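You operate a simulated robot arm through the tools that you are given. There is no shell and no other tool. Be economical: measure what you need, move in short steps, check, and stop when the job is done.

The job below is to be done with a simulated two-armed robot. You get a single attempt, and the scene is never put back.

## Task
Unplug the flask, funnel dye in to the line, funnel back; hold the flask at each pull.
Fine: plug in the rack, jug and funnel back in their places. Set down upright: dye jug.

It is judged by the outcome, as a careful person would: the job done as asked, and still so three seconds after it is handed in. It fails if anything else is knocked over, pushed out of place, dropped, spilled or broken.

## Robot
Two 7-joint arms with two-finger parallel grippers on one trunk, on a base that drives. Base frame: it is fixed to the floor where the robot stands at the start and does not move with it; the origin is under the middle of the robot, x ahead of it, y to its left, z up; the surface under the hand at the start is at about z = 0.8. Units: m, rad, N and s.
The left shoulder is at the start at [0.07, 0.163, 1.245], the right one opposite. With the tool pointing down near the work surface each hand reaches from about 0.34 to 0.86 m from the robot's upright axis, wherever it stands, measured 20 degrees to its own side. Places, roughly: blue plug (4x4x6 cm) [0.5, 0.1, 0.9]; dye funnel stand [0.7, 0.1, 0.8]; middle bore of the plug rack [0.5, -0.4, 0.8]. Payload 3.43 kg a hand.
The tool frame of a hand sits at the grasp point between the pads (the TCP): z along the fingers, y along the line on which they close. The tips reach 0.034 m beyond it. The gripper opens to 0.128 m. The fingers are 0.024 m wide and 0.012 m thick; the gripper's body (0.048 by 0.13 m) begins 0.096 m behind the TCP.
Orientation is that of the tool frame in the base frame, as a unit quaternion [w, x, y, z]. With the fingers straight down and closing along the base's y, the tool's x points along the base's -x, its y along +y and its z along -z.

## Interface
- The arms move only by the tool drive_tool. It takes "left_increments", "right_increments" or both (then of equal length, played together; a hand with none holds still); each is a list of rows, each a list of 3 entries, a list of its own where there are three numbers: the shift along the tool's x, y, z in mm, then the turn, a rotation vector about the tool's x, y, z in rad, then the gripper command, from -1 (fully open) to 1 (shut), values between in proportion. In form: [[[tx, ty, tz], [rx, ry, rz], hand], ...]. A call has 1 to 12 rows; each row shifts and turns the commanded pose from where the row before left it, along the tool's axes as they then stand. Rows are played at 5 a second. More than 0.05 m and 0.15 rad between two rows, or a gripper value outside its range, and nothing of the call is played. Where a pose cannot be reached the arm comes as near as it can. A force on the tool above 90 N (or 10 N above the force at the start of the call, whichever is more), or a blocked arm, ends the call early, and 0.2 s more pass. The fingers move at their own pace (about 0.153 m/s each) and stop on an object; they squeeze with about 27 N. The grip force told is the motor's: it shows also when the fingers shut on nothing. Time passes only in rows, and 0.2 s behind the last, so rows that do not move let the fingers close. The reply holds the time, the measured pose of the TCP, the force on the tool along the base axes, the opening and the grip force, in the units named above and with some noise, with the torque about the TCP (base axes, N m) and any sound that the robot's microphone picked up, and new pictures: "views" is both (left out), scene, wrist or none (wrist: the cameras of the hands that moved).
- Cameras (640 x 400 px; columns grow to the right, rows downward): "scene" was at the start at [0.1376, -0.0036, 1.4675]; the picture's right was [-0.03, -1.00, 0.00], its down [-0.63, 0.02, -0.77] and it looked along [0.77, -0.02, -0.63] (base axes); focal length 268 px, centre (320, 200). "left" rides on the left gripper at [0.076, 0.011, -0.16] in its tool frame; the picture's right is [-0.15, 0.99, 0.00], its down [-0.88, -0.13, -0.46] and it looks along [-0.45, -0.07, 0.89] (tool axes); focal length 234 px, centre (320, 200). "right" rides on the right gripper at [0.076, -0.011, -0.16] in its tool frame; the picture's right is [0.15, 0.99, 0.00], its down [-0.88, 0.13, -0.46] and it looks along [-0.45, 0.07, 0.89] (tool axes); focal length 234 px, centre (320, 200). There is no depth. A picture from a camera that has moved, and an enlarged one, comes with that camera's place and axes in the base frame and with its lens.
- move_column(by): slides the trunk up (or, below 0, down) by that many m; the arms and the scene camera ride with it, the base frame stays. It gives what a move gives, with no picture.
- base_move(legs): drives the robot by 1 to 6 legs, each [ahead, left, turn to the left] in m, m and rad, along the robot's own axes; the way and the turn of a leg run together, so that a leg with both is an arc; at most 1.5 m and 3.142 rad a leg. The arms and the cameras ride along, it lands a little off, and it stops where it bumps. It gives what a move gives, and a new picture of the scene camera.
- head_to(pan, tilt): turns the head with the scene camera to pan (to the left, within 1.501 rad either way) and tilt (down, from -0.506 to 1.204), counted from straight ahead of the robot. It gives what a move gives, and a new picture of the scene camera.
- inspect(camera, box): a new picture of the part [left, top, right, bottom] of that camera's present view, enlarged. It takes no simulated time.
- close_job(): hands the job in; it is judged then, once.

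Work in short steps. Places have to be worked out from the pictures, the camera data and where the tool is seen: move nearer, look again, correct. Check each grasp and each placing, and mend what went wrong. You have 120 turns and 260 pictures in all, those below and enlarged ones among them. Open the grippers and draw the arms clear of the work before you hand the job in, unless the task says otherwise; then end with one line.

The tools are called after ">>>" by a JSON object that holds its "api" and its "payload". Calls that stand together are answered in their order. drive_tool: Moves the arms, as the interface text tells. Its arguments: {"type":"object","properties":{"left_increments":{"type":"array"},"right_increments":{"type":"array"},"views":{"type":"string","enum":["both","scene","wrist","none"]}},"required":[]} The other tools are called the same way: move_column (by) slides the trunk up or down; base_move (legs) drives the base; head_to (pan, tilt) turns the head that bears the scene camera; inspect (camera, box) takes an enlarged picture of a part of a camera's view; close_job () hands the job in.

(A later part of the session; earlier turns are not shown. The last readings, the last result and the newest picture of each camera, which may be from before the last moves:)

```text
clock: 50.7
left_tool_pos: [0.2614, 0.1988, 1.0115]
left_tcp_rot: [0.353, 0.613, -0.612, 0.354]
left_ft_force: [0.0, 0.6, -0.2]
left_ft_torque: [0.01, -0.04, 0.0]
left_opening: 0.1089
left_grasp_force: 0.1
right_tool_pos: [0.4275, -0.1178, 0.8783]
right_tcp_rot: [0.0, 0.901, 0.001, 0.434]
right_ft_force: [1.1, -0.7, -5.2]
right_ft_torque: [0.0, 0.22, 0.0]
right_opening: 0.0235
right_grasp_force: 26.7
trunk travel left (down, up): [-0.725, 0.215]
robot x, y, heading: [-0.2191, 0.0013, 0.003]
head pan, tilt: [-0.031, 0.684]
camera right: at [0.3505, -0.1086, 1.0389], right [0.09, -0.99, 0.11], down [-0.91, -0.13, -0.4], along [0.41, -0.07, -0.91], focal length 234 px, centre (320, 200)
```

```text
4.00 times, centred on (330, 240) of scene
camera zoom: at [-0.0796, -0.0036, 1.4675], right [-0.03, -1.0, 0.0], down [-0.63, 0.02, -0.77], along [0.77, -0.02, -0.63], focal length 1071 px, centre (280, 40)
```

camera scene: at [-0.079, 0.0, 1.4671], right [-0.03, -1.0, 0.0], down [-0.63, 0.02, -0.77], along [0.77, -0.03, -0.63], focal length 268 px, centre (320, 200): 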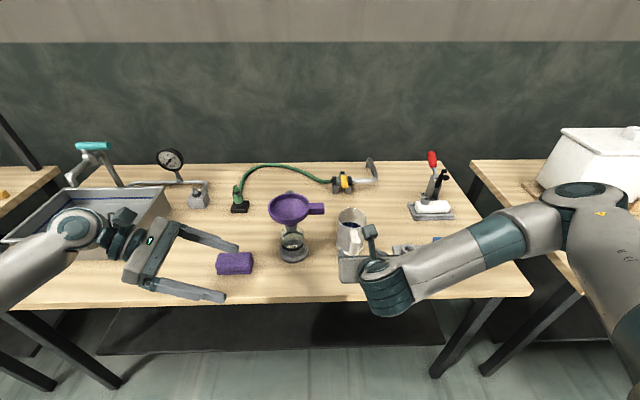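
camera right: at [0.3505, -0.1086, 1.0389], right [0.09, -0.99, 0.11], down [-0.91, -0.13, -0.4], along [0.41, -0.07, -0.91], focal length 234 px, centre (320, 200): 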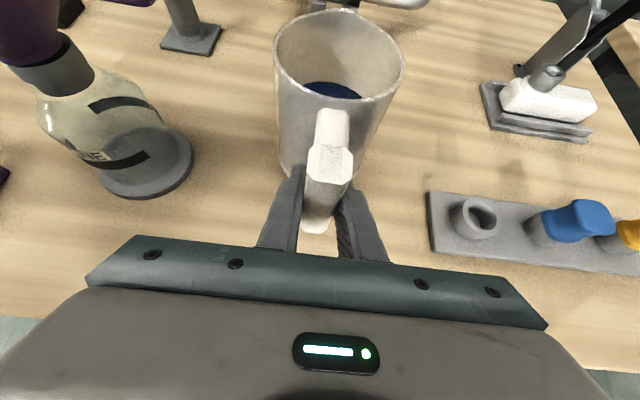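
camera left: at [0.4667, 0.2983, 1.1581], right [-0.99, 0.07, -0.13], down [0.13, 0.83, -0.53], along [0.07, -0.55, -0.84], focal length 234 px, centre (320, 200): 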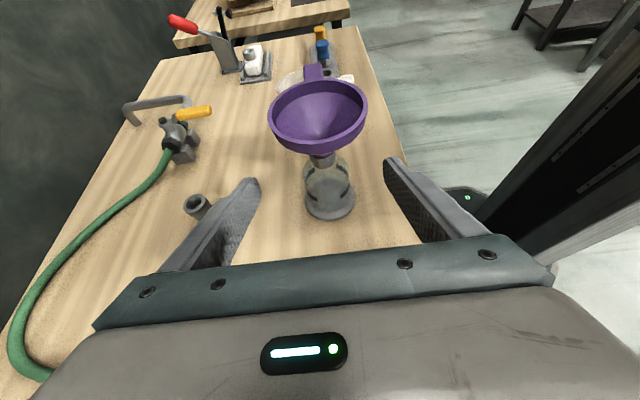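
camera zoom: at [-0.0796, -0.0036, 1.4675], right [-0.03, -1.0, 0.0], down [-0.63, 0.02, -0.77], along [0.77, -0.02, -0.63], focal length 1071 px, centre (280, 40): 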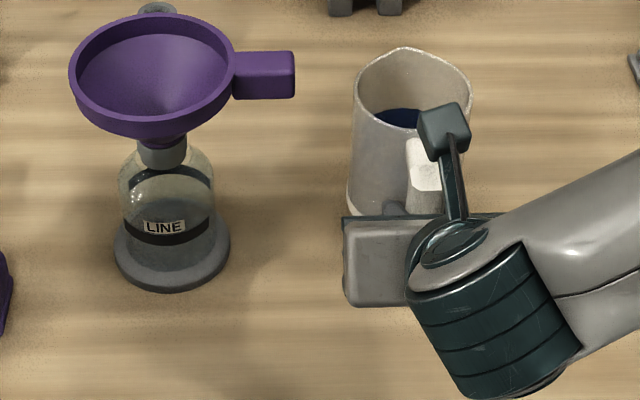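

Jug rides firmly, weight ≈5 N, no sag. I raise it, while the left hand goes back to hold the flask (also giving a close view of the line); stopping short to check.

>>> {"api": "drive_tool", "payload": {"left_increments": [[[-16, -43.2, 9.2], [0, 0, 0], -0.7], [[-16, -43.2, 9.2], [0, 0, 0], -0.7], [[-16, -43.2, 9.2], [0, 0, 0], -0.7], [[-16, -43.2, 9.2], [0, 0, 0], -0.7], [[-16, -43.2, 9.2], [0, 0, 0], -0.7], [[0, 0, 36], [0, 0, 0], -0.7], [[0, 0, 36], [0, 0, 0], -0.7], [[0, 0, 30], [0, 0, 0], -0.7]], "right_increments": [[[11.7, 0, -9.3], [0, 0, 0], 1], [[11.7, 0, -9.3], [0, 0, 0], 1], [[11.7, 0, -9.3], [0, 0, 0], 1], [[11.7, 0, -9.3], [0, 0, 0], 1], [[11.7, 0, -9.3], [0, 0, 0], 1], [[11.7, 0, -9.3], [0, 0, 0], 1], [[11.7, 0, -9.3], [0, 0, 0], 1], [[11.7, 0, -9.3], [0, 0, 0], 1]], "views": "both"}}

```text
clock: 52.5
left_tool_pos: [0.4776, 0.1088, 0.87]
left_tcp_rot: [0.352, 0.614, -0.611, 0.355]
left_ft_force: [0.2, -1.0, -0.3]
left_ft_torque: [-0.02, 0.04, 0.0]
left_opening: 0.1087
left_grasp_force: 0.0
right_tool_pos: [0.4287, -0.1212, 0.9982]
right_tcp_rot: [-0.001, 0.901, 0.001, 0.434]
right_ft_force: [-0.2, -0.7, -4.6]
right_ft_torque: [0.01, 0.21, 0.02]
right_opening: 0.0238
right_grasp_force: 27.1
trunk travel left (down, up): [-0.725, 0.215]
robot x, y, heading: [-0.2203, 0.0035, -0.003]
head pan, tilt: [-0.031, 0.684]
camera scene: at [-0.0792, -0.0043, 1.4674], right [-0.03, -1.0, 0.0], down [-0.63, 0.02, -0.77], along [0.77, -0.02, -0.63], focal length 268 px, centre (320, 200)
camera right: at [0.3505, -0.1102, 1.1584], right [0.09, -0.99, 0.11], down [-0.91, -0.13, -0.4], along [0.41, -0.07, -0.91], focal length 234 px, centre (320, 200)
camera left: at [0.4661, 0.2088, 1.0151], right [-0.99, 0.07, -0.13], down [0.13, 0.84, -0.53], along [0.07, -0.54, -0.84], focal length 234 px, centre (320, 200)
```

scene: 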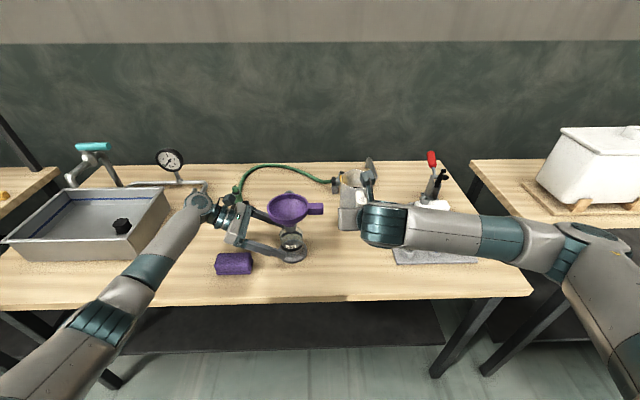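
right: 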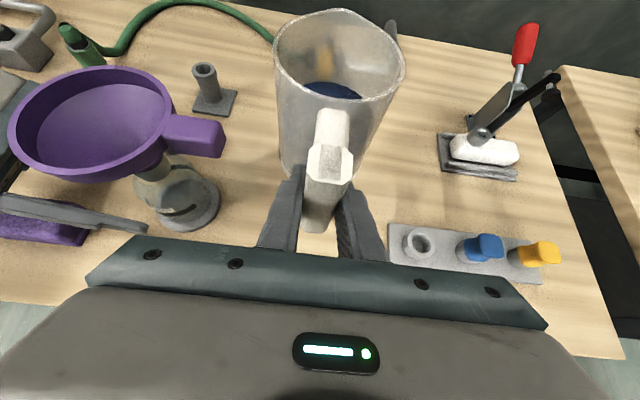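
left: 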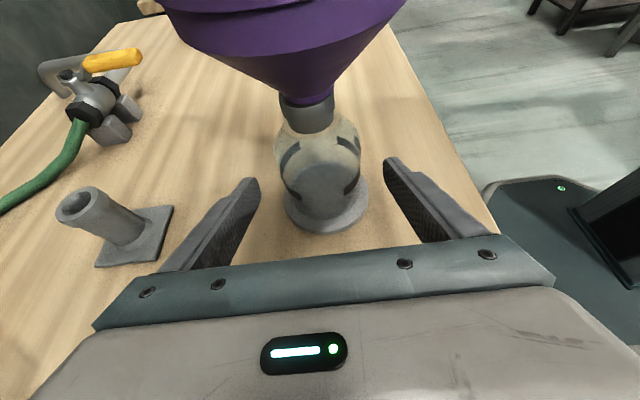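

Left is aligned with the flask; I close it gently, while the right hand draws the jug back, up, and yaws it 45° toward the funnel.

>>> {"api": "drive_tool", "payload": {"left_increments": [[[-3, 0, 19.5], [0, 0, 0], -0.7], [[0, 0, 19.5], [0, 0, 0], -0.7], [[0, 0, 0], [0, 0, 0], -0.4], [[0, 0, 0], [0, 0, 0], -0.2], [[0, 0, 0], [0, 0, 0], 0.0], [[0, 0, 0], [0, 0, 0], 1], [[0, 0, 0], [0, 0, 0], 1], [[0, 0, 0], [0, 0, 0], 1], [[0, 0, 0], [0, 0, 0], 1]], "right_increments": [[[1, 10, -30.7], [0, 0, 0], 1], [[1, 10, -30.7], [0, 0, 0], 1], [[1, 10, -30.7], [0, 0, 0], 1], [[0, 0, 0], [0.1024, 0, -0.0816], 1], [[0, 0, 0], [0.1024, 0, -0.0816], 1], [[0, 0, 0], [0.1024, 0, -0.0816], 1], [[0, 0, 0], [0.1024, 0, -0.0816], 1], [[0, 0, 0], [0.1024, 0, -0.0816], 1], [[0, 0, 0], [0.1024, 0, -0.0816], 1]], "views": "both"}}

```text
clock: 54.5
left_tool_pos: [0.4771, 0.0781, 0.8465]
left_tcp_rot: [0.354, 0.613, -0.611, 0.354]
left_ft_force: [0.1, -1.3, 0.1]
left_ft_torque: [-0.06, -0.1, 0.01]
left_opening: 0.0709
left_grasp_force: 27.1
right_tool_pos: [0.3579, -0.1503, 1.0572]
right_tcp_rot: [-0.166, 0.832, 0.346, 0.401]
right_ft_force: [0.0, -0.1, -4.3]
right_ft_torque: [-0.17, 0.12, 0.0]
right_opening: 0.0237
right_grasp_force: 26.7
trunk travel left (down, up): [-0.725, 0.215]
robot x, y, heading: [-0.2145, 0.002, 0.0]
head pan, tilt: [-0.031, 0.684]
camera scene: at [-0.0796, -0.0041, 1.4675], right [-0.03, -1.0, 0.0], down [-0.63, 0.02, -0.77], along [0.77, -0.02, -0.63], focal length 268 px, centre (320, 200)
camera right: at [0.2952, -0.1975, 1.2173], right [0.77, -0.63, 0.11], down [-0.54, -0.73, -0.4], along [0.34, 0.25, -0.91], focal length 234 px, centre (320, 200)
camera left: at [0.4654, 0.1778, 0.992], right [-0.99, 0.07, -0.13], down [0.13, 0.84, -0.53], along [0.07, -0.55, -0.84], focal length 234 px, centre (320, 200)
```

scene: 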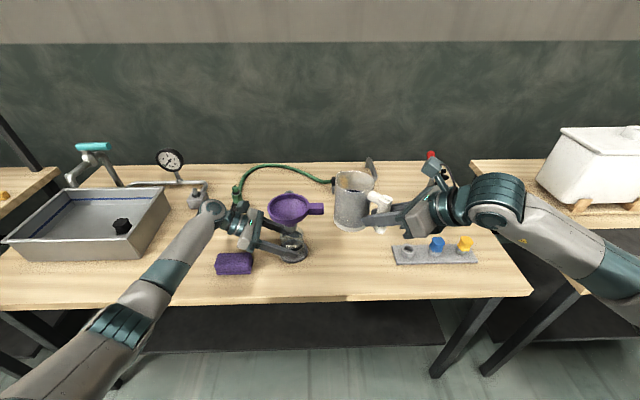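
right: 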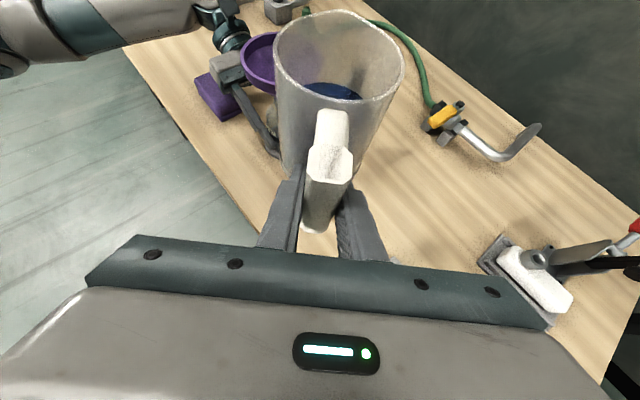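
left: 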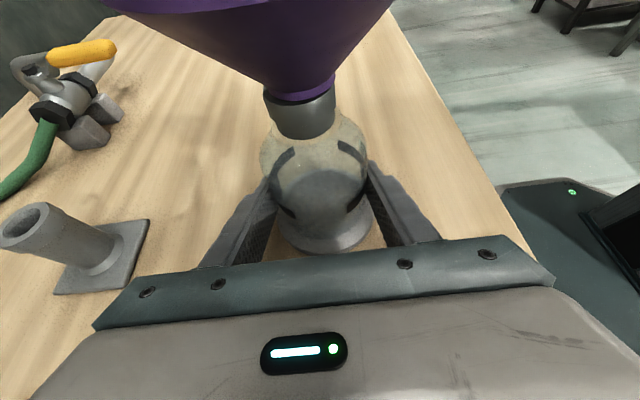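

Flask is held again and the jug is yawed 45°. I pre-tilt the jug 42° (below pour onset ≈50°) about its lip, away from the funnel.

>>> {"api": "drive_tool", "payload": {"right_increments": [[[8.3, 0, -12.1], [0, -0.1047, 0], 1], [[8.3, 0, -12.1], [0, -0.1047, 0], 1], [[8.3, 0, -12.1], [0, -0.1047, 0], 1], [[8.3, 0, -12.1], [0, -0.1047, 0], 1], [[8.3, 0, -12.1], [0, -0.1047, 0], 1], [[0, 0, 0], [0, 0, 0], 1]], "views": "both"}}

>>> {"api": "inspect", "payload": {"camera": "scene", "box": [250, 150, 430, 270]}}

```text
clock: 55.9
left_tool_pos: [0.4772, 0.077, 0.8457]
left_tcp_rot: [0.354, 0.613, -0.611, 0.354]
left_ft_force: [0.4, -0.7, -0.1]
left_ft_torque: [-0.06, -0.06, -0.01]
left_opening: 0.0707
left_grasp_force: 27.0
right_tool_pos: [0.3522, -0.1543, 1.13]
right_tcp_rot: [-0.072, 0.907, 0.377, 0.171]
right_ft_force: [-0.2, -0.2, -4.5]
right_ft_torque: [-0.14, 0.13, -0.02]
right_opening: 0.0237
right_grasp_force: 27.0
trunk travel left (down, up): [-0.725, 0.215]
robot x, y, heading: [-0.2162, 0.0003, 0.002]
head pan, tilt: [-0.031, 0.684]
camera scene: at [-0.0796, -0.0044, 1.4675], right [-0.03, -1.0, 0.0], down [-0.63, 0.02, -0.77], along [0.77, -0.02, -0.63], focal length 268 px, centre (320, 200)
camera right: at [0.354, -0.138, 1.3072], right [0.8, -0.6, 0.05], down [-0.6, -0.79, 0.1], along [-0.02, -0.11, -0.99], focal length 234 px, centre (320, 200)
```

scene: 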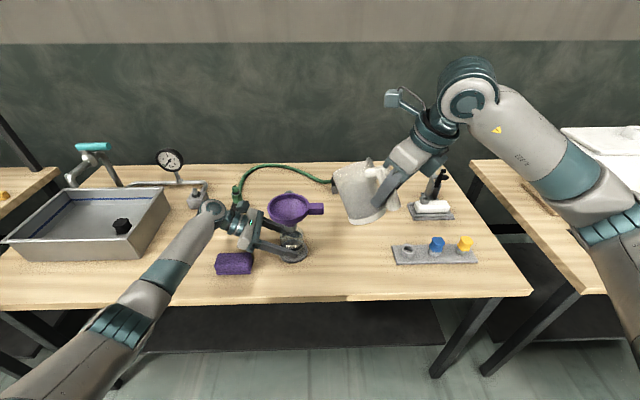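
right: 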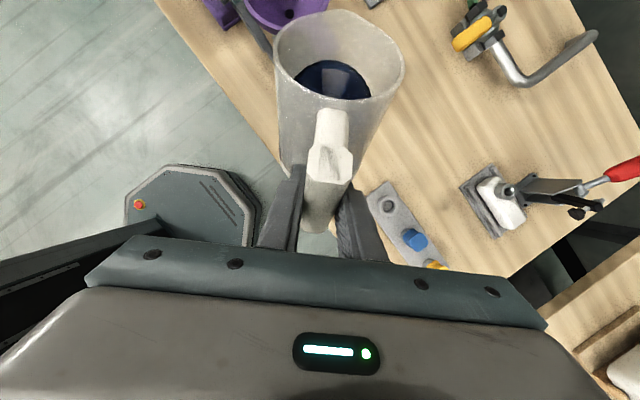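

```text
3.33 times, centred on (340, 210) of scene
camera zoom: at [-0.0796, -0.0044, 1.4675], right [-0.03, -1.0, 0.0], down [-0.63, 0.02, -0.77], along [0.77, -0.02, -0.63], focal length 892 px, centre (253, 167)
```

zoom: 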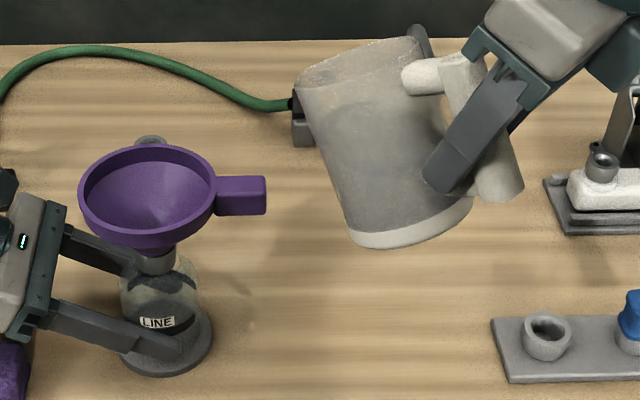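

Lip confirmed at about (0.45, -0.055, 1.106). I tilt to 42° and move it over the funnel's near side at this height.

>>> {"api": "drive_tool", "payload": {"right_increments": [[[8.3, 0, -12.1], [0, -0.1047, 0], 1], [[8.3, 0, -12.1], [0, -0.1047, 0], 1], [[26.8, -23, 4.5], [0, 0, 0], 1], [[26.8, -23, 4.5], [0, 0, 0], 1], [[26.8, -23, 4.5], [0, 0, 0], 1], [[0, 0, 0], [0, 0, 0], 1]], "views": "both"}}

>>> {"api": "inspect", "payload": {"camera": "scene", "box": [230, 150, 410, 270]}}

```text
clock: 57.3
left_tool_pos: [0.4775, 0.0778, 0.8459]
left_tcp_rot: [0.352, 0.614, -0.611, 0.354]
left_ft_force: [0.3, 1.1, -0.1]
left_ft_torque: [-0.05, -0.03, 0.03]
left_opening: 0.0705
left_grasp_force: 27.1
right_tool_pos: [0.3665, -0.0433, 1.1599]
right_tcp_rot: [-0.032, 0.92, 0.383, 0.076]
right_ft_force: [-1.2, -0.5, -3.5]
right_ft_torque: [-0.09, 0.08, -0.04]
right_opening: 0.024
right_grasp_force: 27.2
trunk travel left (down, up): [-0.725, 0.215]
robot x, y, heading: [-0.219, -0.0025, 0.0]
head pan, tilt: [-0.031, 0.684]
camera scene: at [-0.0797, -0.0046, 1.4675], right [-0.03, -1.0, 0.0], down [-0.63, 0.02, -0.77], along [0.77, -0.02, -0.63], focal length 268 px, centre (320, 200)
camera right: at [0.3937, -0.0013, 1.3309], right [0.8, -0.6, 0.02], down [-0.57, -0.76, 0.3], along [-0.16, -0.26, -0.95], focal length 234 px, centre (320, 200)
```

scene: 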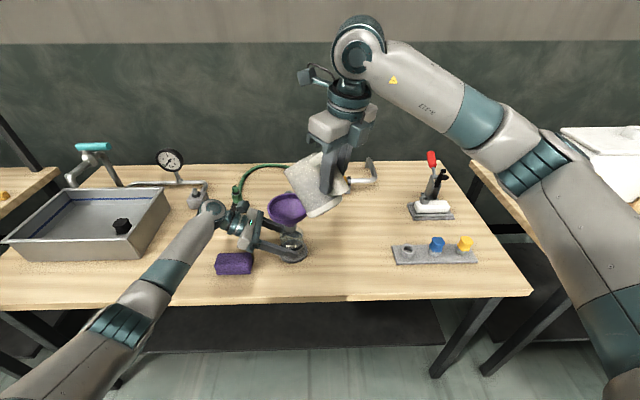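
right: 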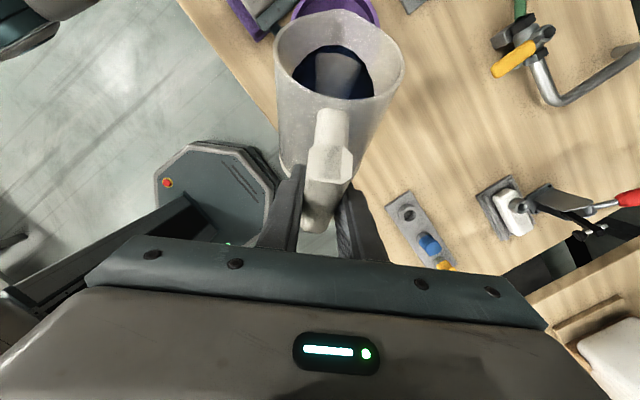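

```text
3.33 times, centred on (320, 210) of scene
camera zoom: at [-0.0797, -0.0046, 1.4675], right [-0.03, -1.0, 0.0], down [-0.63, 0.02, -0.77], along [0.77, -0.02, -0.63], focal length 892 px, centre (320, 167)
```

zoom: 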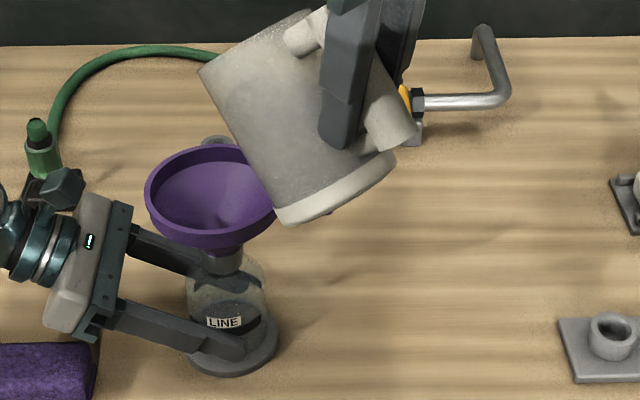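

The flask and line stay visible in the scene view. Lip computed at (0.459, 0.049, 1.107); I lower it ~65 mm to just over the funnel.

>>> {"api": "drive_tool", "payload": {"right_increments": [[[-3.3, 0, 19.5], [0, 0, 0], 1], [[-3.3, 0, 19.5], [0, 0, 0], 1], [[-2.2, 0, 13], [0, 0, 0], 1], [[-2, 0, 12], [0, 0, 0], 1], [[0, 0, 0], [0, 0, 0], 1]], "views": "wrist"}}

>>> {"api": "inspect", "payload": {"camera": "scene", "box": [230, 150, 410, 270]}}

>>> {"api": "inspect", "payload": {"camera": "left", "box": [200, 0, 440, 260]}}

```text
clock: 58.5
left_tool_pos: [0.4773, 0.0779, 0.8462]
left_tcp_rot: [0.353, 0.613, -0.612, 0.354]
left_ft_force: [-0.4, 0.0, 0.6]
left_ft_torque: [0.01, -0.13, -0.02]
left_opening: 0.0708
left_grasp_force: 26.4
right_tool_pos: [0.3656, -0.0414, 1.0949]
right_tcp_rot: [-0.031, 0.92, 0.383, 0.075]
right_ft_force: [-0.3, -0.3, -5.4]
right_ft_torque: [-0.13, 0.09, 0.03]
right_opening: 0.0234
right_grasp_force: 27.1
trunk travel left (down, up): [-0.725, 0.215]
robot x, y, heading: [-0.217, -0.0016, -0.003]
head pan, tilt: [-0.031, 0.684]
camera right: at [0.3941, 0.0002, 1.2644], right [0.8, -0.6, 0.02], down [-0.57, -0.76, 0.31], along [-0.16, -0.26, -0.95], focal length 234 px, centre (320, 200)
```

right: 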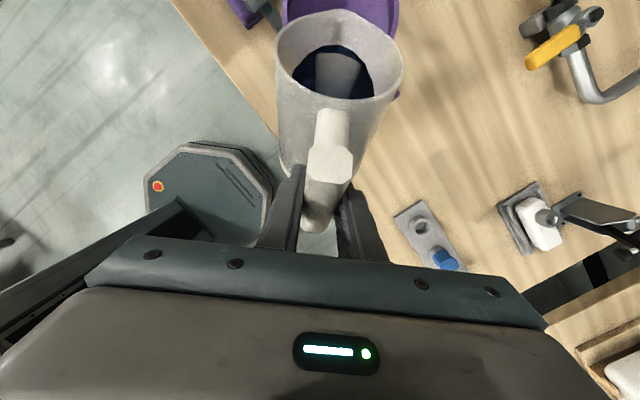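

```text
3.33 times, centred on (320, 210) of scene
camera zoom: at [-0.0796, -0.0035, 1.4675], right [-0.03, -1.0, 0.0], down [-0.63, 0.02, -0.77], along [0.77, -0.02, -0.63], focal length 892 px, centre (320, 167)
```

zoom: 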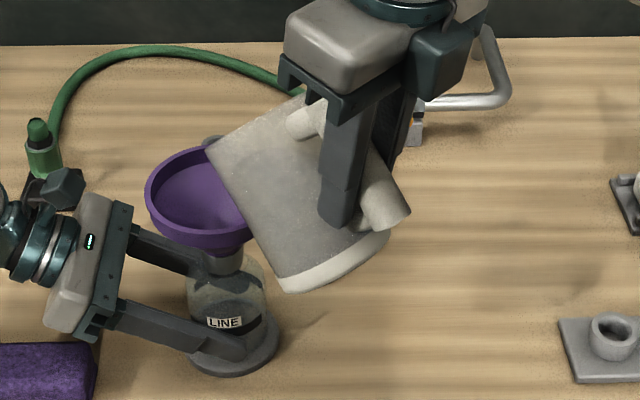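

```text
1.54 times, centred on (320, 130) of left
camera zoom: at [0.4654, 0.1781, 0.992], right [-0.99, 0.07, -0.13], down [0.13, 0.83, -0.54], along [0.07, -0.55, -0.84], focal length 360 px, centre (320, 308)
```

zoom: 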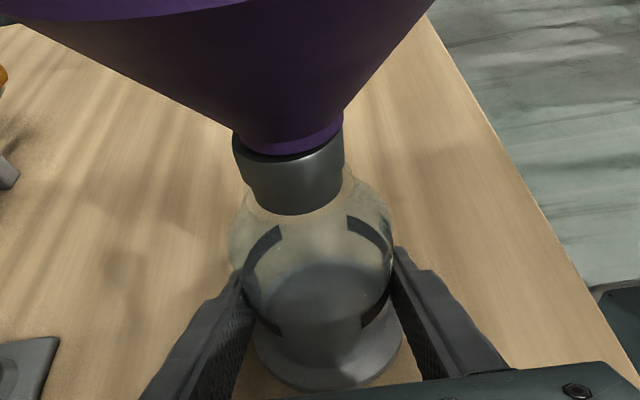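

All in place at 42° tilt. Now I tilt in 0.05 rad steps to about 51° and hold, watching for flow.

>>> {"api": "drive_tool", "payload": {"right_increments": [[[3.8, 0, -5.9], [0, -0.05, 0], 1], [[3.8, 0, -5.9], [0, -0.05, 0], 1], [[0, 0, 0], [0, 0, 0], 1], [[3.8, 0, -5.9], [0, -0.05, 0], 1], [[0, 0, 0], [0, 0, 0], 1], [[0, 0, 0], [0, 0, 0], 1]], "views": "wrist"}}

>>> {"api": "inspect", "payload": {"camera": "scene", "box": [230, 150, 410, 270]}}

>>> {"api": "inspect", "payload": {"camera": "left", "box": [200, 0, 440, 260]}}

```text
clock: 59.9
left_tool_pos: [0.478, 0.0772, 0.8466]
left_tcp_rot: [0.353, 0.613, -0.612, 0.354]
left_ft_force: [-0.2, -0.9, 0.3]
left_ft_torque: [0.07, -0.11, 0.0]
left_opening: 0.0711
left_grasp_force: 27.3
right_tool_pos: [0.3742, -0.0357, 1.1128]
right_tcp_rot: [-0.002, 0.923, 0.384, 0.006]
right_ft_force: [0.8, -0.3, -4.9]
right_ft_torque: [-0.12, 0.1, 0.0]
right_opening: 0.0236
right_grasp_force: 26.8
trunk travel left (down, up): [-0.725, 0.215]
robot x, y, heading: [-0.2151, -0.0006, 0.004]
head pan, tilt: [-0.031, 0.684]
camera right: at [0.4184, 0.0242, 1.2746], right [0.8, -0.59, 0.0], down [-0.53, -0.72, 0.44], along [-0.26, -0.36, -0.9], focal length 234 px, centre (320, 200)
```

right: 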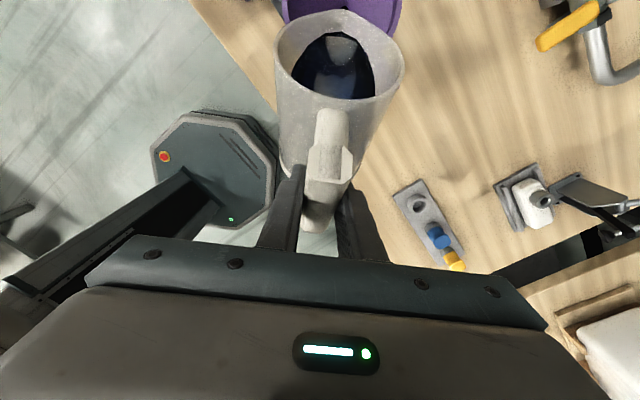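

```text
3.33 times, centred on (320, 210) of scene
camera zoom: at [-0.0795, -0.0033, 1.4675], right [-0.03, -1.0, 0.0], down [-0.63, 0.02, -0.77], along [0.77, -0.02, -0.63], focal length 892 px, centre (320, 167)
```

zoom: 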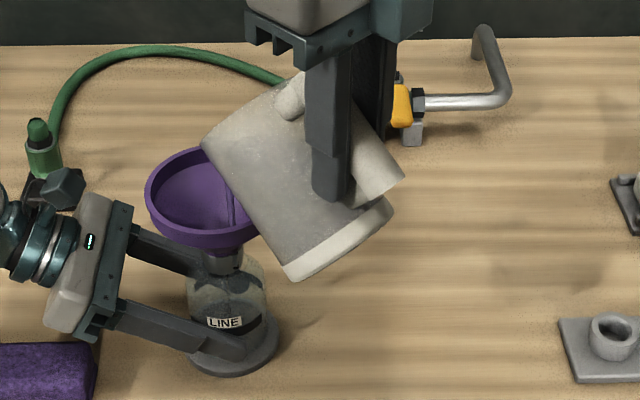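

```text
1.54 times, centred on (320, 130) of left
camera zoom: at [0.4655, 0.1781, 0.992], right [-0.99, 0.07, -0.13], down [0.13, 0.83, -0.54], along [0.07, -0.55, -0.84], focal length 360 px, centre (320, 308)
```

zoom: 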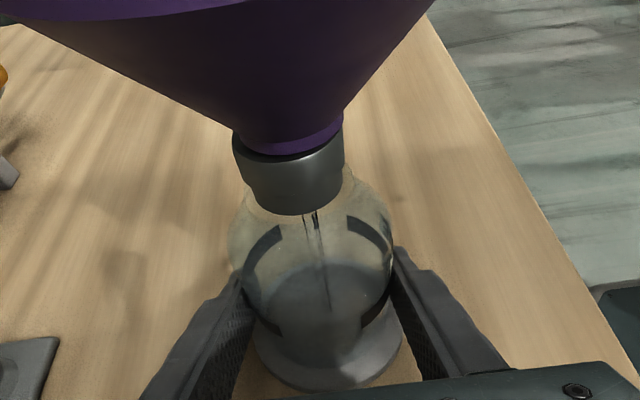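

Flow has started: a thin stream enters the flask through the funnel. I tilt another 0.05 rad and let it run.

>>> {"api": "drive_tool", "payload": {"right_increments": [[[3.8, 0, -5.9], [0, -0.05, 0], 1], [[0, 0, 0], [0, 0, 0], 1], [[0, 0, 0], [0, 0, 0], 1], [[0, 0, 0], [0, 0, 0], 1], [[0, 0, 0], [0, 0, 0], 1]], "views": "wrist"}}

>>> {"api": "inspect", "payload": {"camera": "left", "box": [200, 0, 440, 260]}}

>>> {"api": "inspect", "payload": {"camera": "scene", "box": [230, 190, 350, 270]}}

```text
clock: 61.1
left_tool_pos: [0.4767, 0.0769, 0.8464]
left_tcp_rot: [0.353, 0.613, -0.612, 0.354]
left_ft_force: [0.8, 0.4, -0.7]
left_ft_torque: [0.02, -0.18, -0.02]
left_opening: 0.0707
left_grasp_force: 26.7
right_tool_pos: [0.3775, -0.0321, 1.1191]
right_tcp_rot: [0.007, 0.923, 0.384, -0.016]
right_ft_force: [0.1, 0.4, -4.0]
right_ft_torque: [-0.09, 0.05, 0.0]
right_opening: 0.024
right_grasp_force: 27.0
trunk travel left (down, up): [-0.725, 0.215]
robot x, y, heading: [-0.2208, 0.0063, 0.001]
head pan, tilt: [-0.031, 0.684]
camera right: at [0.4271, 0.032, 1.2762], right [0.8, -0.59, -0.01], down [-0.52, -0.7, 0.49], along [-0.29, -0.39, -0.87], focal length 234 px, centre (320, 200)
```

right: 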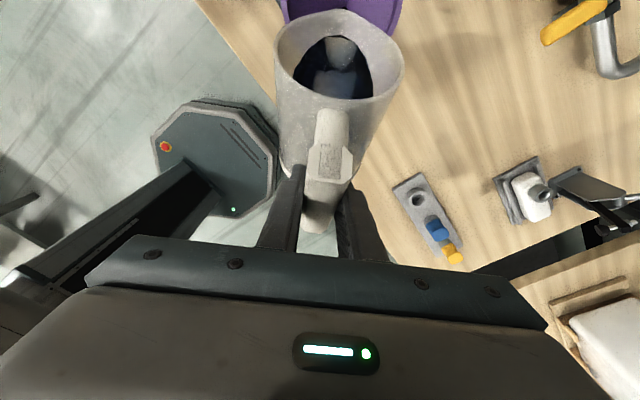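

```text
1.54 times, centred on (320, 130) of left
camera zoom: at [0.4654, 0.178, 0.992], right [-0.99, 0.07, -0.13], down [0.13, 0.83, -0.54], along [0.07, -0.55, -0.84], focal length 360 px, centre (320, 308)
```

zoom: 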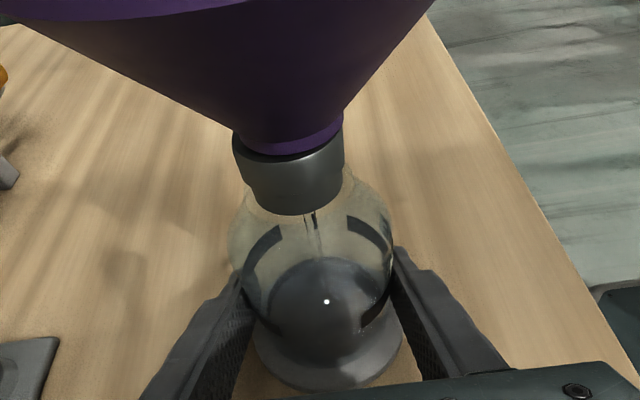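

```text
5.00 times, centred on (290, 230) of scene
camera zoom: at [-0.0796, -0.0035, 1.4675], right [-0.03, -1.0, 0.0], down [-0.63, 0.02, -0.77], along [0.77, -0.02, -0.63], focal length 1338 px, centre (470, 50)
```

zoom: 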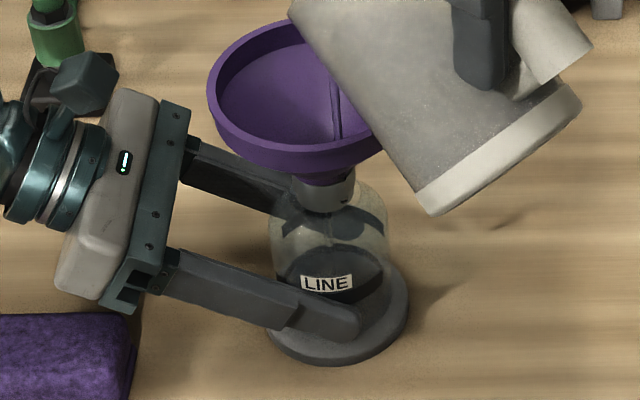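

The dye surface is visible and rising slowly. I tilt a further 0.05 rad and let it run two seconds.

>>> {"api": "drive_tool", "payload": {"right_increments": [[[3.8, 0, -5.9], [0, -0.05, 0], 1], [[0, 0, 0], [0, 0, 0], 1], [[0, 0, 0], [0, 0, 0], 1], [[0, 0, 0], [0, 0, 0], 1], [[0, 0, 0], [0, 0, 0], 1], [[0, 0, 0], [0, 0, 0], 1], [[0, 0, 0], [0, 0, 0], 1]], "views": "none"}}

>>> {"api": "inspect", "payload": {"camera": "left", "box": [240, 100, 400, 260]}}

>>> {"api": "inspect", "payload": {"camera": "scene", "box": [230, 190, 350, 270]}}

```text
clock: 62.7
left_tool_pos: [0.477, 0.0781, 0.8457]
left_tcp_rot: [0.353, 0.613, -0.611, 0.354]
left_ft_force: [0.4, 0.1, -0.5]
left_ft_torque: [-0.01, -0.17, -0.03]
left_opening: 0.0711
left_grasp_force: 26.9
right_tool_pos: [0.3799, -0.0303, 1.1228]
right_tcp_rot: [0.016, 0.923, 0.382, -0.041]
right_ft_force: [-0.8, 1.0, -3.9]
right_ft_torque: [-0.1, 0.06, 0.01]
right_opening: 0.0238
right_grasp_force: 26.7
trunk travel left (down, up): [-0.725, 0.215]
robot x, y, heading: [-0.2172, -0.0, 0.004]
head pan, tilt: [-0.031, 0.684]
```

```text
2.50 times, centred on (320, 180) of left
camera zoom: at [0.4654, 0.178, 0.992], right [-0.99, 0.07, -0.13], down [0.13, 0.83, -0.54], along [0.07, -0.55, -0.84], focal length 585 px, centre (320, 250)
```

zoom: 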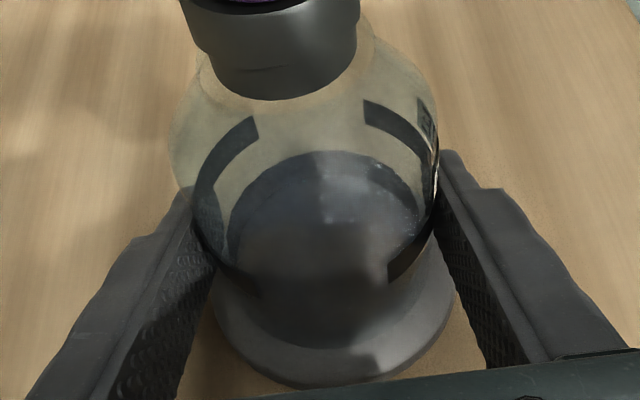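

```text
5.00 times, centred on (290, 230) of scene
camera zoom: at [-0.0797, -0.0035, 1.4675], right [-0.03, -1.0, 0.0], down [-0.63, 0.02, -0.77], along [0.77, -0.02, -0.63], focal length 1338 px, centre (470, 50)
```

zoom: 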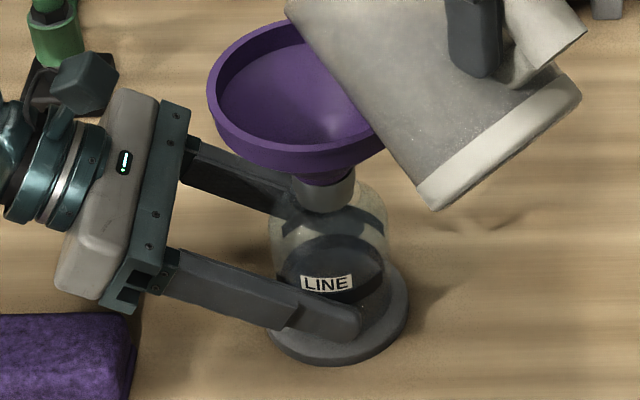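

Level ≈0.835 versus line ≈0.86, and the flow has paused. I tilt two more 0.05 rad steps.

>>> {"api": "drive_tool", "payload": {"right_increments": [[[3.8, 0, -5.9], [0, -0.05, 0], 1], [[0, 0, 0], [0, 0, 0], 1], [[0, 0, 0], [0, 0, 0], 1], [[3.8, 0, -5.9], [0, -0.05, 0], 1], [[0, 0, 0], [0, 0, 0], 1], [[0, 0, 0], [0, 0, 0], 1], [[0, 0, 0], [0, 0, 0], 1], [[0, 0, 0], [0, 0, 0], 1]], "views": "none"}}

>>> {"api": "inspect", "payload": {"camera": "left", "box": [240, 100, 400, 260]}}

>>> {"api": "inspect", "payload": {"camera": "scene", "box": [230, 190, 350, 270]}}

```text
clock: 64.5
left_tool_pos: [0.4773, 0.0777, 0.8459]
left_tcp_rot: [0.353, 0.613, -0.612, 0.354]
left_ft_force: [0.2, -0.1, -0.3]
left_ft_torque: [0.02, -0.18, 0.02]
left_opening: 0.0708
left_grasp_force: 26.4
right_tool_pos: [0.3845, -0.0239, 1.1352]
right_tcp_rot: [0.035, 0.919, 0.382, -0.086]
right_ft_force: [0.2, -0.3, -3.6]
right_ft_torque: [-0.07, 0.06, 0.0]
right_opening: 0.0239
right_grasp_force: 27.3
trunk travel left (down, up): [-0.725, 0.215]
robot x, y, heading: [-0.219, -0.0012, 0.002]
head pan, tilt: [-0.031, 0.684]
```

```text
2.50 times, centred on (320, 180) of left
camera zoom: at [0.4653, 0.1781, 0.9921], right [-0.99, 0.07, -0.13], down [0.13, 0.83, -0.54], along [0.07, -0.55, -0.84], focal length 585 px, centre (320, 250)
```

zoom: 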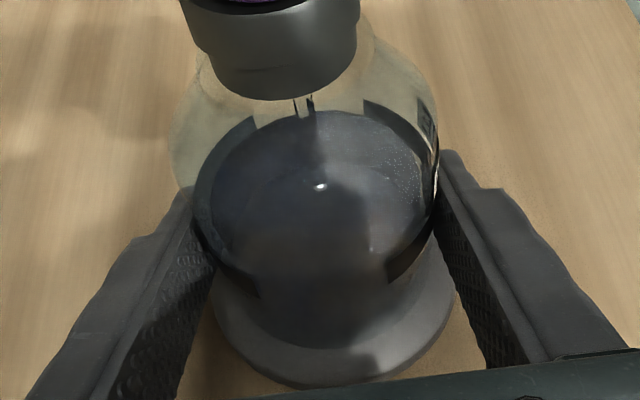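

```text
5.00 times, centred on (290, 230) of scene
camera zoom: at [-0.0797, -0.0034, 1.4675], right [-0.03, -1.0, 0.0], down [-0.63, 0.02, -0.77], along [0.77, -0.02, -0.63], focal length 1338 px, centre (470, 50)
```

zoom: 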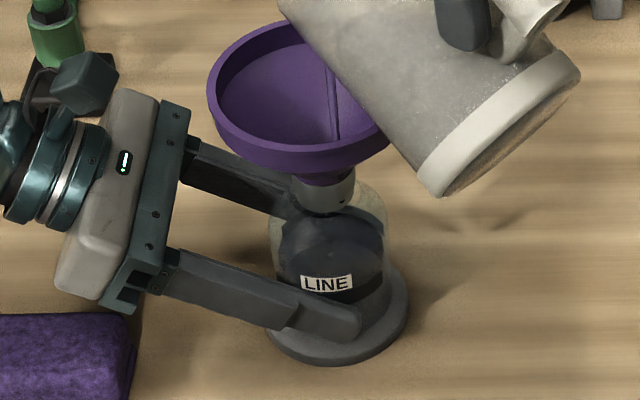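

Level is near the line (≈0.855) and still flowing; I tilt the jug back 0.3 rad at once and let the funnel drain.

>>> {"api": "drive_tool", "payload": {"right_increments": [[[-6.7, 0, 12.4], [0, 0.1, 0], 1], [[-6.7, 0, 12.4], [0, 0.1, 0], 1], [[-6.7, 0, 12.4], [0, 0.1, 0], 1], [[0, 0, 0], [0, 0, 0], 1], [[0, 0, 0], [0, 0, 0], 1], [[0, 0, 0], [0, 0, 0], 1], [[0, 0, 0], [0, 0, 0], 1]], "views": "none"}}

>>> {"api": "inspect", "payload": {"camera": "left", "box": [240, 100, 400, 260]}}

>>> {"api": "inspect", "payload": {"camera": "scene", "box": [230, 190, 350, 270]}}

```text
clock: 66.1
left_tool_pos: [0.4773, 0.0777, 0.8465]
left_tcp_rot: [0.353, 0.613, -0.612, 0.354]
left_ft_force: [0.0, -0.4, 0.3]
left_ft_torque: [-0.07, -0.12, -0.02]
left_opening: 0.071
left_grasp_force: 27.0
right_tool_pos: [0.3685, -0.0392, 1.0986]
right_tcp_rot: [-0.022, 0.922, 0.383, 0.053]
right_ft_force: [-0.1, -0.2, -3.2]
right_ft_torque: [-0.05, 0.07, 0.03]
right_opening: 0.0234
right_grasp_force: 27.3
trunk travel left (down, up): [-0.725, 0.215]
robot x, y, heading: [-0.2158, -0.0007, 0.002]
head pan, tilt: [-0.031, 0.684]
```

```text
2.50 times, centred on (320, 180) of left
camera zoom: at [0.4653, 0.178, 0.9921], right [-0.99, 0.07, -0.13], down [0.13, 0.84, -0.53], along [0.07, -0.55, -0.84], focal length 585 px, centre (320, 250)
```

zoom: 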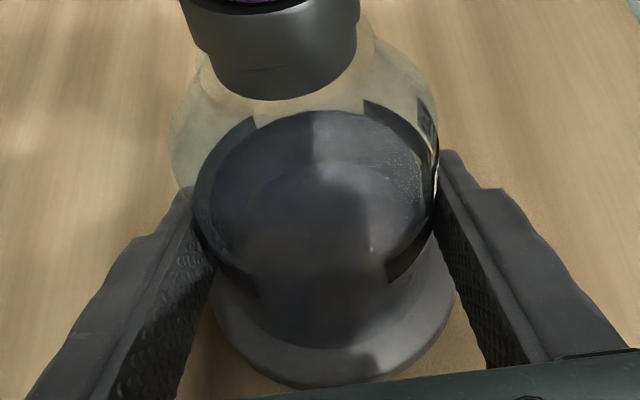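

```text
5.00 times, centred on (290, 230) of scene
camera zoom: at [-0.0798, -0.0035, 1.4675], right [-0.03, -1.0, 0.0], down [-0.63, 0.02, -0.77], along [0.77, -0.02, -0.63], focal length 1338 px, centre (470, 50)
```

zoom: 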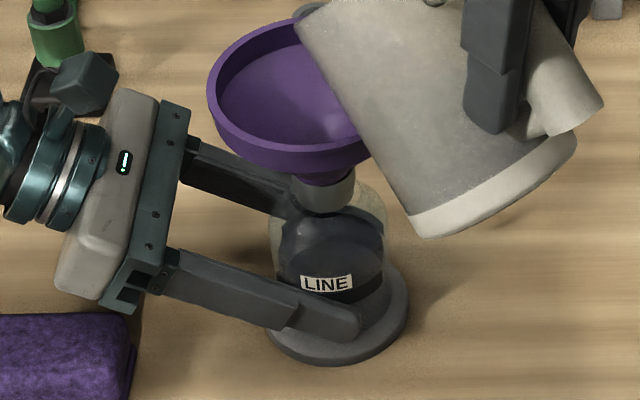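

Flow has stopped with the level about at the line band. I enlarge both views to judge precisely.

>>> {"api": "inspect", "payload": {"camera": "scene", "box": [275, 225, 315, 260]}}

>>> {"api": "inspect", "payload": {"camera": "left", "box": [275, 130, 375, 220]}}

```text
11.43 times, centred on (295, 242) of scene
camera zoom: at [-0.0798, -0.0035, 1.4675], right [-0.03, -1.0, 0.0], down [-0.63, 0.02, -0.77], along [0.77, -0.02, -0.63], focal length 3060 px, centre (606, -286)
```

zoom: 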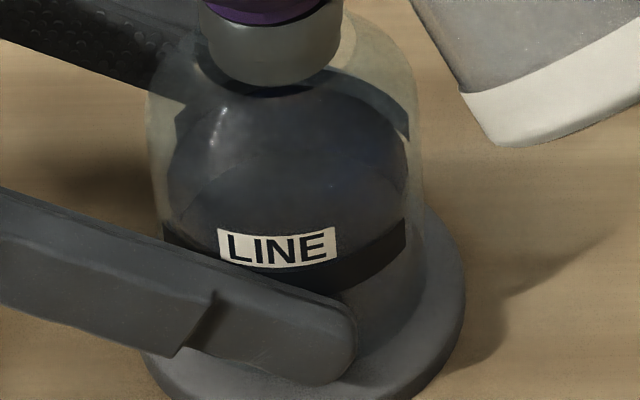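

```text
4.44 times, centred on (325, 175) of left
camera zoom: at [0.4653, 0.178, 0.9921], right [-0.99, 0.07, -0.13], down [0.13, 0.84, -0.53], along [0.07, -0.55, -0.84], focal length 1041 px, centre (298, 311)
```

zoom: 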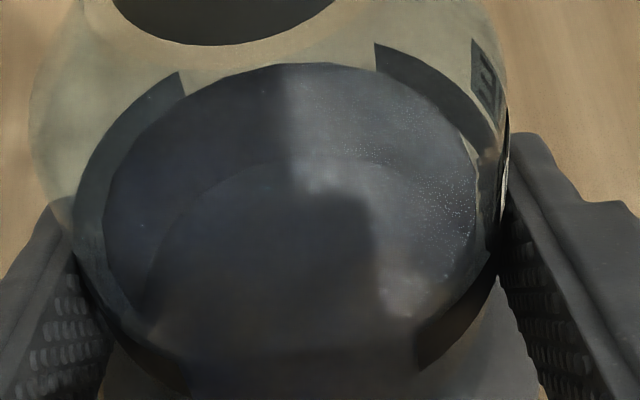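

Both views put the surface within the line band (≈0.857 vs line ≈0.856), so pouring is finished. I raise the jug over the funnel and bring it upright about its lip.

>>> {"api": "drive_tool", "payload": {"right_increments": [[[4.6, 0, -39.7], [0, 0, 0], 1], [[4.6, 0, -39.7], [0, 0, 0], 1], [[-6.7, 0, 12.4], [0, 0.1, 0], 1], [[-6.7, 0, 12.4], [0, 0.1, 0], 1], [[-6.7, 0, 12.4], [0, 0.1, 0], 1], [[-6.7, 0, 12.4], [0, 0.1, 0], 1], [[-6.7, 0, 12.4], [0, 0.1, 0], 1], [[-6.7, 0, 12.4], [0, 0.1, 0], 1], [[-6.7, 0, 12.4], [0, 0.1, 0], 1], [[-5.6, 0, 10.2], [0, 0.083, 0], 1]], "views": "both"}}

```text
clock: 68.3
left_tool_pos: [0.4773, 0.0788, 0.8477]
left_tcp_rot: [0.352, 0.614, -0.612, 0.354]
left_ft_force: [0.2, -0.2, -0.2]
left_ft_torque: [-0.14, -0.18, 0.05]
left_opening: 0.0709
left_grasp_force: 27.0
right_tool_pos: [0.3665, -0.0422, 1.0724]
right_tcp_rot: [-0.167, 0.832, 0.345, 0.401]
right_ft_force: [-0.1, -0.3, -3.1]
right_ft_torque: [-0.1, 0.13, 0.04]
right_opening: 0.0239
right_grasp_force: 26.9
trunk travel left (down, up): [-0.725, 0.215]
robot x, y, heading: [-0.2165, -0.0005, 0.002]
head pan, tilt: [-0.031, 0.684]
camera scene: at [-0.0798, -0.0039, 1.4676], right [-0.03, -1.0, 0.0], down [-0.63, 0.02, -0.77], along [0.77, -0.02, -0.63], focal length 268 px, centre (320, 200)
camera right: at [0.3038, -0.0909, 1.2313], right [0.77, -0.63, 0.11], down [-0.55, -0.73, -0.41], along [0.34, 0.25, -0.91], focal length 234 px, centre (320, 200)
```

scene: 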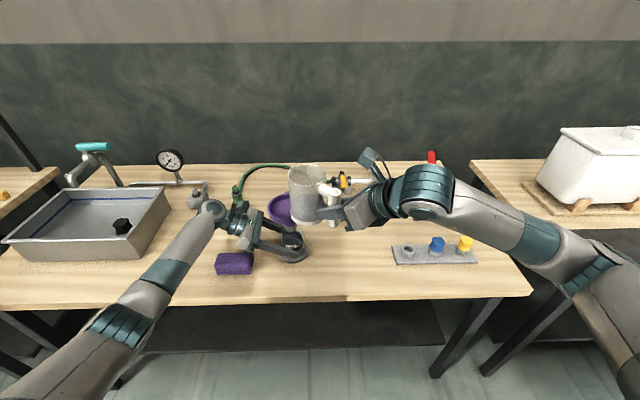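
right: 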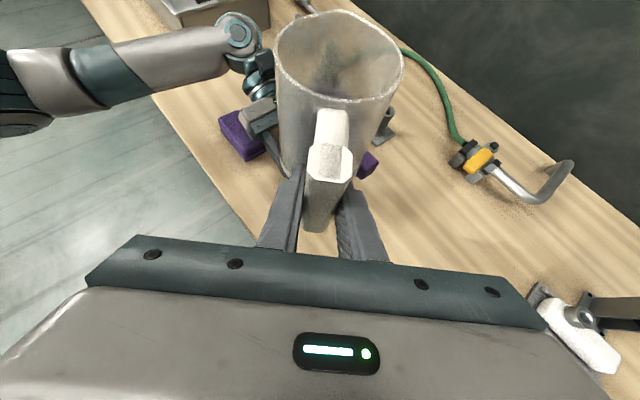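

Jug is upright. I carry it back: translate clear, undo the 45° yaw, and go above its home spot.

>>> {"api": "drive_tool", "payload": {"right_increments": [[[-18.4, 26.2, -23], [0, 0, 0], 1], [[-18.4, 26.2, -23], [0, 0, 0], 1], [[-18.4, 26.2, -23], [0, 0, 0], 1], [[0, 0, 0], [-0.1024, 0, 0.0816], 1], [[0, 0, 0], [-0.1024, 0, 0.0816], 1], [[0, 0, 0], [-0.1024, 0, 0.0816], 1], [[0, 0, 0], [-0.1024, 0, 0.0816], 1], [[0, 0, 0], [-0.1024, 0, 0.0816], 1], [[0, 0, 0], [-0.1024, 0, 0.0816], 1], [[20.9, -21.5, 26.2], [0, 0, 0], 1], [[20.9, -21.5, 26.2], [0, 0, 0], 1], [[0, 0, 0], [0, 0, 0], 1]], "views": "none"}}

```text
clock: 70.9
left_tool_pos: [0.4765, 0.0781, 0.8468]
left_tcp_rot: [0.353, 0.613, -0.612, 0.354]
left_ft_force: [0.3, -0.2, -0.5]
left_ft_torque: [-0.14, -0.03, 0.05]
left_opening: 0.0707
left_grasp_force: 27.2
right_tool_pos: [0.4256, -0.1184, 1.0742]
right_tcp_rot: [-0.001, 0.901, 0.0, 0.433]
right_ft_force: [0.1, 1.0, -3.3]
right_ft_torque: [-0.03, 0.15, -0.02]
right_opening: 0.0237
right_grasp_force: 26.8
trunk travel left (down, up): [-0.725, 0.215]
robot x, y, heading: [-0.213, 0.0013, 0.001]
head pan, tilt: [-0.031, 0.684]
```

On track (0.4256, -0.118). I lower it to ~6 mm above the table.

>>> {"api": "drive_tool", "payload": {"right_increments": [[[-32, -1, 26.7], [0, 0, 0], 1], [[-32.7, 0, 26], [0, 0, 0], 1], [[-32.7, 0, 26], [0, 0, 0], 1], [[-32.7, 0, 26], [0, 0, 0], 1], [[-23.5, 0, 18.7], [0, 0, 0], 1], [[-7.8, 0, 6.2], [0, 0, 0], 1], [[0, 0, 0], [0, 0, 0], 1]], "views": "wrist"}}

>>> {"api": "inspect", "payload": {"camera": "scene", "box": [260, 190, 400, 290]}}

```text
clock: 72.5
left_tool_pos: [0.477, 0.0791, 0.8459]
left_tcp_rot: [0.354, 0.613, -0.611, 0.354]
left_ft_force: [0.6, 0.1, 0.5]
left_ft_torque: [0.04, -0.14, 0.02]
left_opening: 0.071
left_grasp_force: 26.0
right_tool_pos: [0.428, -0.1159, 0.8665]
right_tcp_rot: [0.0, 0.901, -0.001, 0.434]
right_ft_force: [0.1, -0.4, -3.4]
right_ft_torque: [0.0, 0.15, -0.05]
right_opening: 0.0237
right_grasp_force: 27.3
trunk travel left (down, up): [-0.725, 0.215]
robot x, y, heading: [-0.2143, -0.0033, -0.005]
head pan, tilt: [-0.031, 0.684]
camera right: at [0.3511, -0.1055, 1.0252], right [0.09, -0.99, 0.11], down [-0.91, -0.13, -0.4], along [0.42, -0.07, -0.91], focal length 234 px, centre (320, 200)
```

right: 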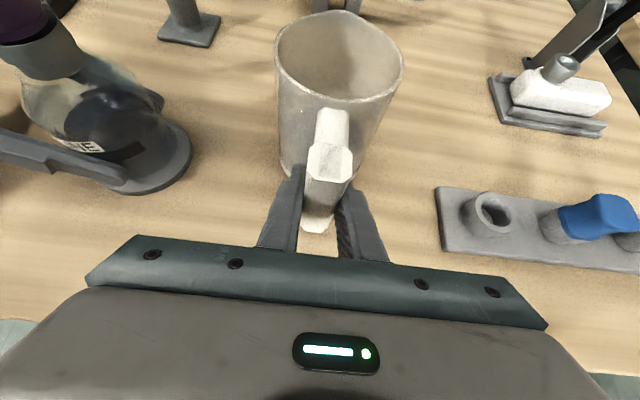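

```text
4.00 times, centred on (330, 240) of scene
camera zoom: at [-0.0798, -0.0036, 1.4675], right [-0.03, -1.0, 0.0], down [-0.63, 0.02, -0.77], along [0.77, -0.02, -0.63], focal length 1071 px, centre (280, 40)
```

zoom: 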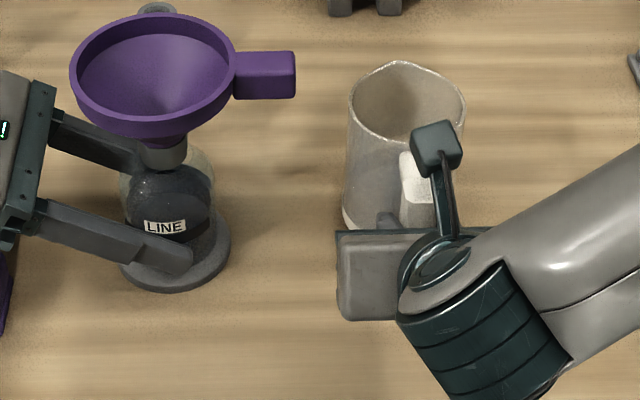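

It lines up within ~1–2 mm of its first place. I lower until it touches.

>>> {"api": "drive_tool", "payload": {"right_increments": [[[-3.2, 1, 2.2], [0, 0, 0], 1], [[-1.6, 0, 1.2], [0, 0, 0], 1], [[-1.2, 0, 0.9], [0, 0, 0], 1], [[0, 0, 0], [0, 0, 0], 1]], "views": "none"}}

```text
clock: 73.5
left_tool_pos: [0.4757, 0.079, 0.846]
left_tcp_rot: [0.353, 0.613, -0.612, 0.354]
left_ft_force: [-0.2, -0.7, 0.1]
left_ft_torque: [-0.03, -0.01, 0.0]
left_opening: 0.0711
left_grasp_force: 26.6
right_tool_pos: [0.428, -0.116, 0.8611]
right_tcp_rot: [-0.001, 0.9, 0.002, 0.436]
right_ft_force: [-0.4, 0.2, 9.7]
right_ft_torque: [0.05, -0.77, 0.05]
right_opening: 0.0236
right_grasp_force: 27.5
trunk travel left (down, up): [-0.725, 0.215]
robot x, y, heading: [-0.2176, 0.0017, 0.002]
head pan, tilt: [-0.031, 0.684]
```

Contact. I ease by ~0.8 mm and open slowly.

>>> {"api": "drive_tool", "payload": {"right_increments": [[[0.5, 0, -0.4], [0, 0, 0], 1], [[0, 0, 0], [0, 0, 0], 0.55], [[0, 0, 0], [0, 0, 0], 0.3], [[0, 0, 0], [0, 0, 0], 0.0], [[0, 0, 0], [0, 0, 0], -0.2], [[0, 0, 0], [0, 0, 0], -0.2]], "views": "wrist"}}

>>> {"api": "inspect", "payload": {"camera": "scene", "box": [260, 190, 400, 290]}}

```text
clock: 74.9
left_tool_pos: [0.4769, 0.0785, 0.8455]
left_tcp_rot: [0.353, 0.613, -0.612, 0.353]
left_ft_force: [1.4, -0.7, 0.3]
left_ft_torque: [-0.01, 0.03, 0.03]
left_opening: 0.071
left_grasp_force: 26.9
right_tool_pos: [0.4261, -0.1173, 0.8588]
right_tcp_rot: [0.0, 0.9, 0.0, 0.435]
right_ft_force: [-0.3, -0.5, -0.5]
right_ft_torque: [-0.01, -0.01, -0.03]
right_opening: 0.0767
right_grasp_force: 0.0
trunk travel left (down, up): [-0.725, 0.215]
robot x, y, heading: [-0.2174, -0.0001, 0.003]
head pan, tilt: [-0.031, 0.684]
camera right: at [0.3489, -0.1069, 1.0186], right [0.09, -0.99, 0.11], down [-0.9, -0.13, -0.4], along [0.42, -0.07, -0.91], focal length 234 px, centre (320, 200)
```

right: 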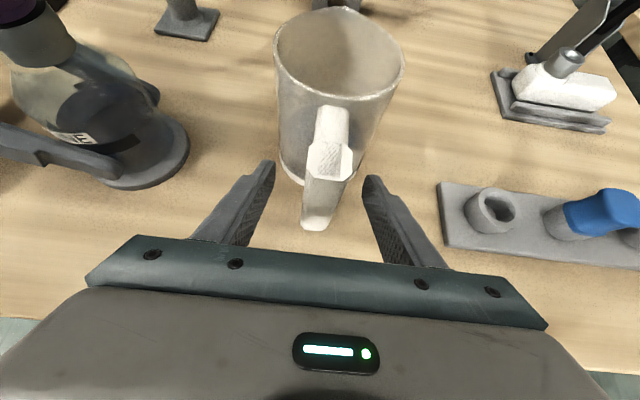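

```text
4.00 times, centred on (330, 240) of scene
camera zoom: at [-0.08, -0.0035, 1.4675], right [-0.03, -1.0, 0.0], down [-0.63, 0.02, -0.77], along [0.77, -0.02, -0.63], focal length 1071 px, centre (280, 40)
```

zoom: 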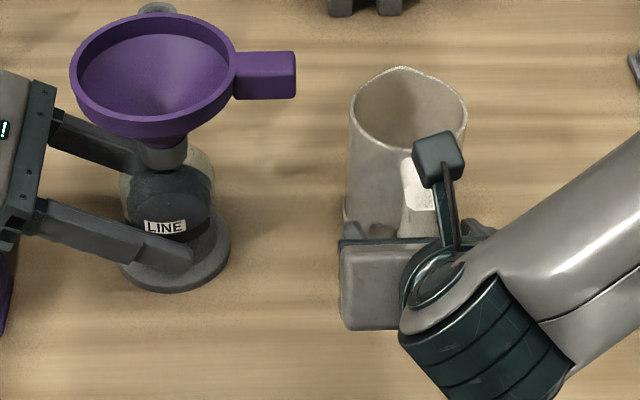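

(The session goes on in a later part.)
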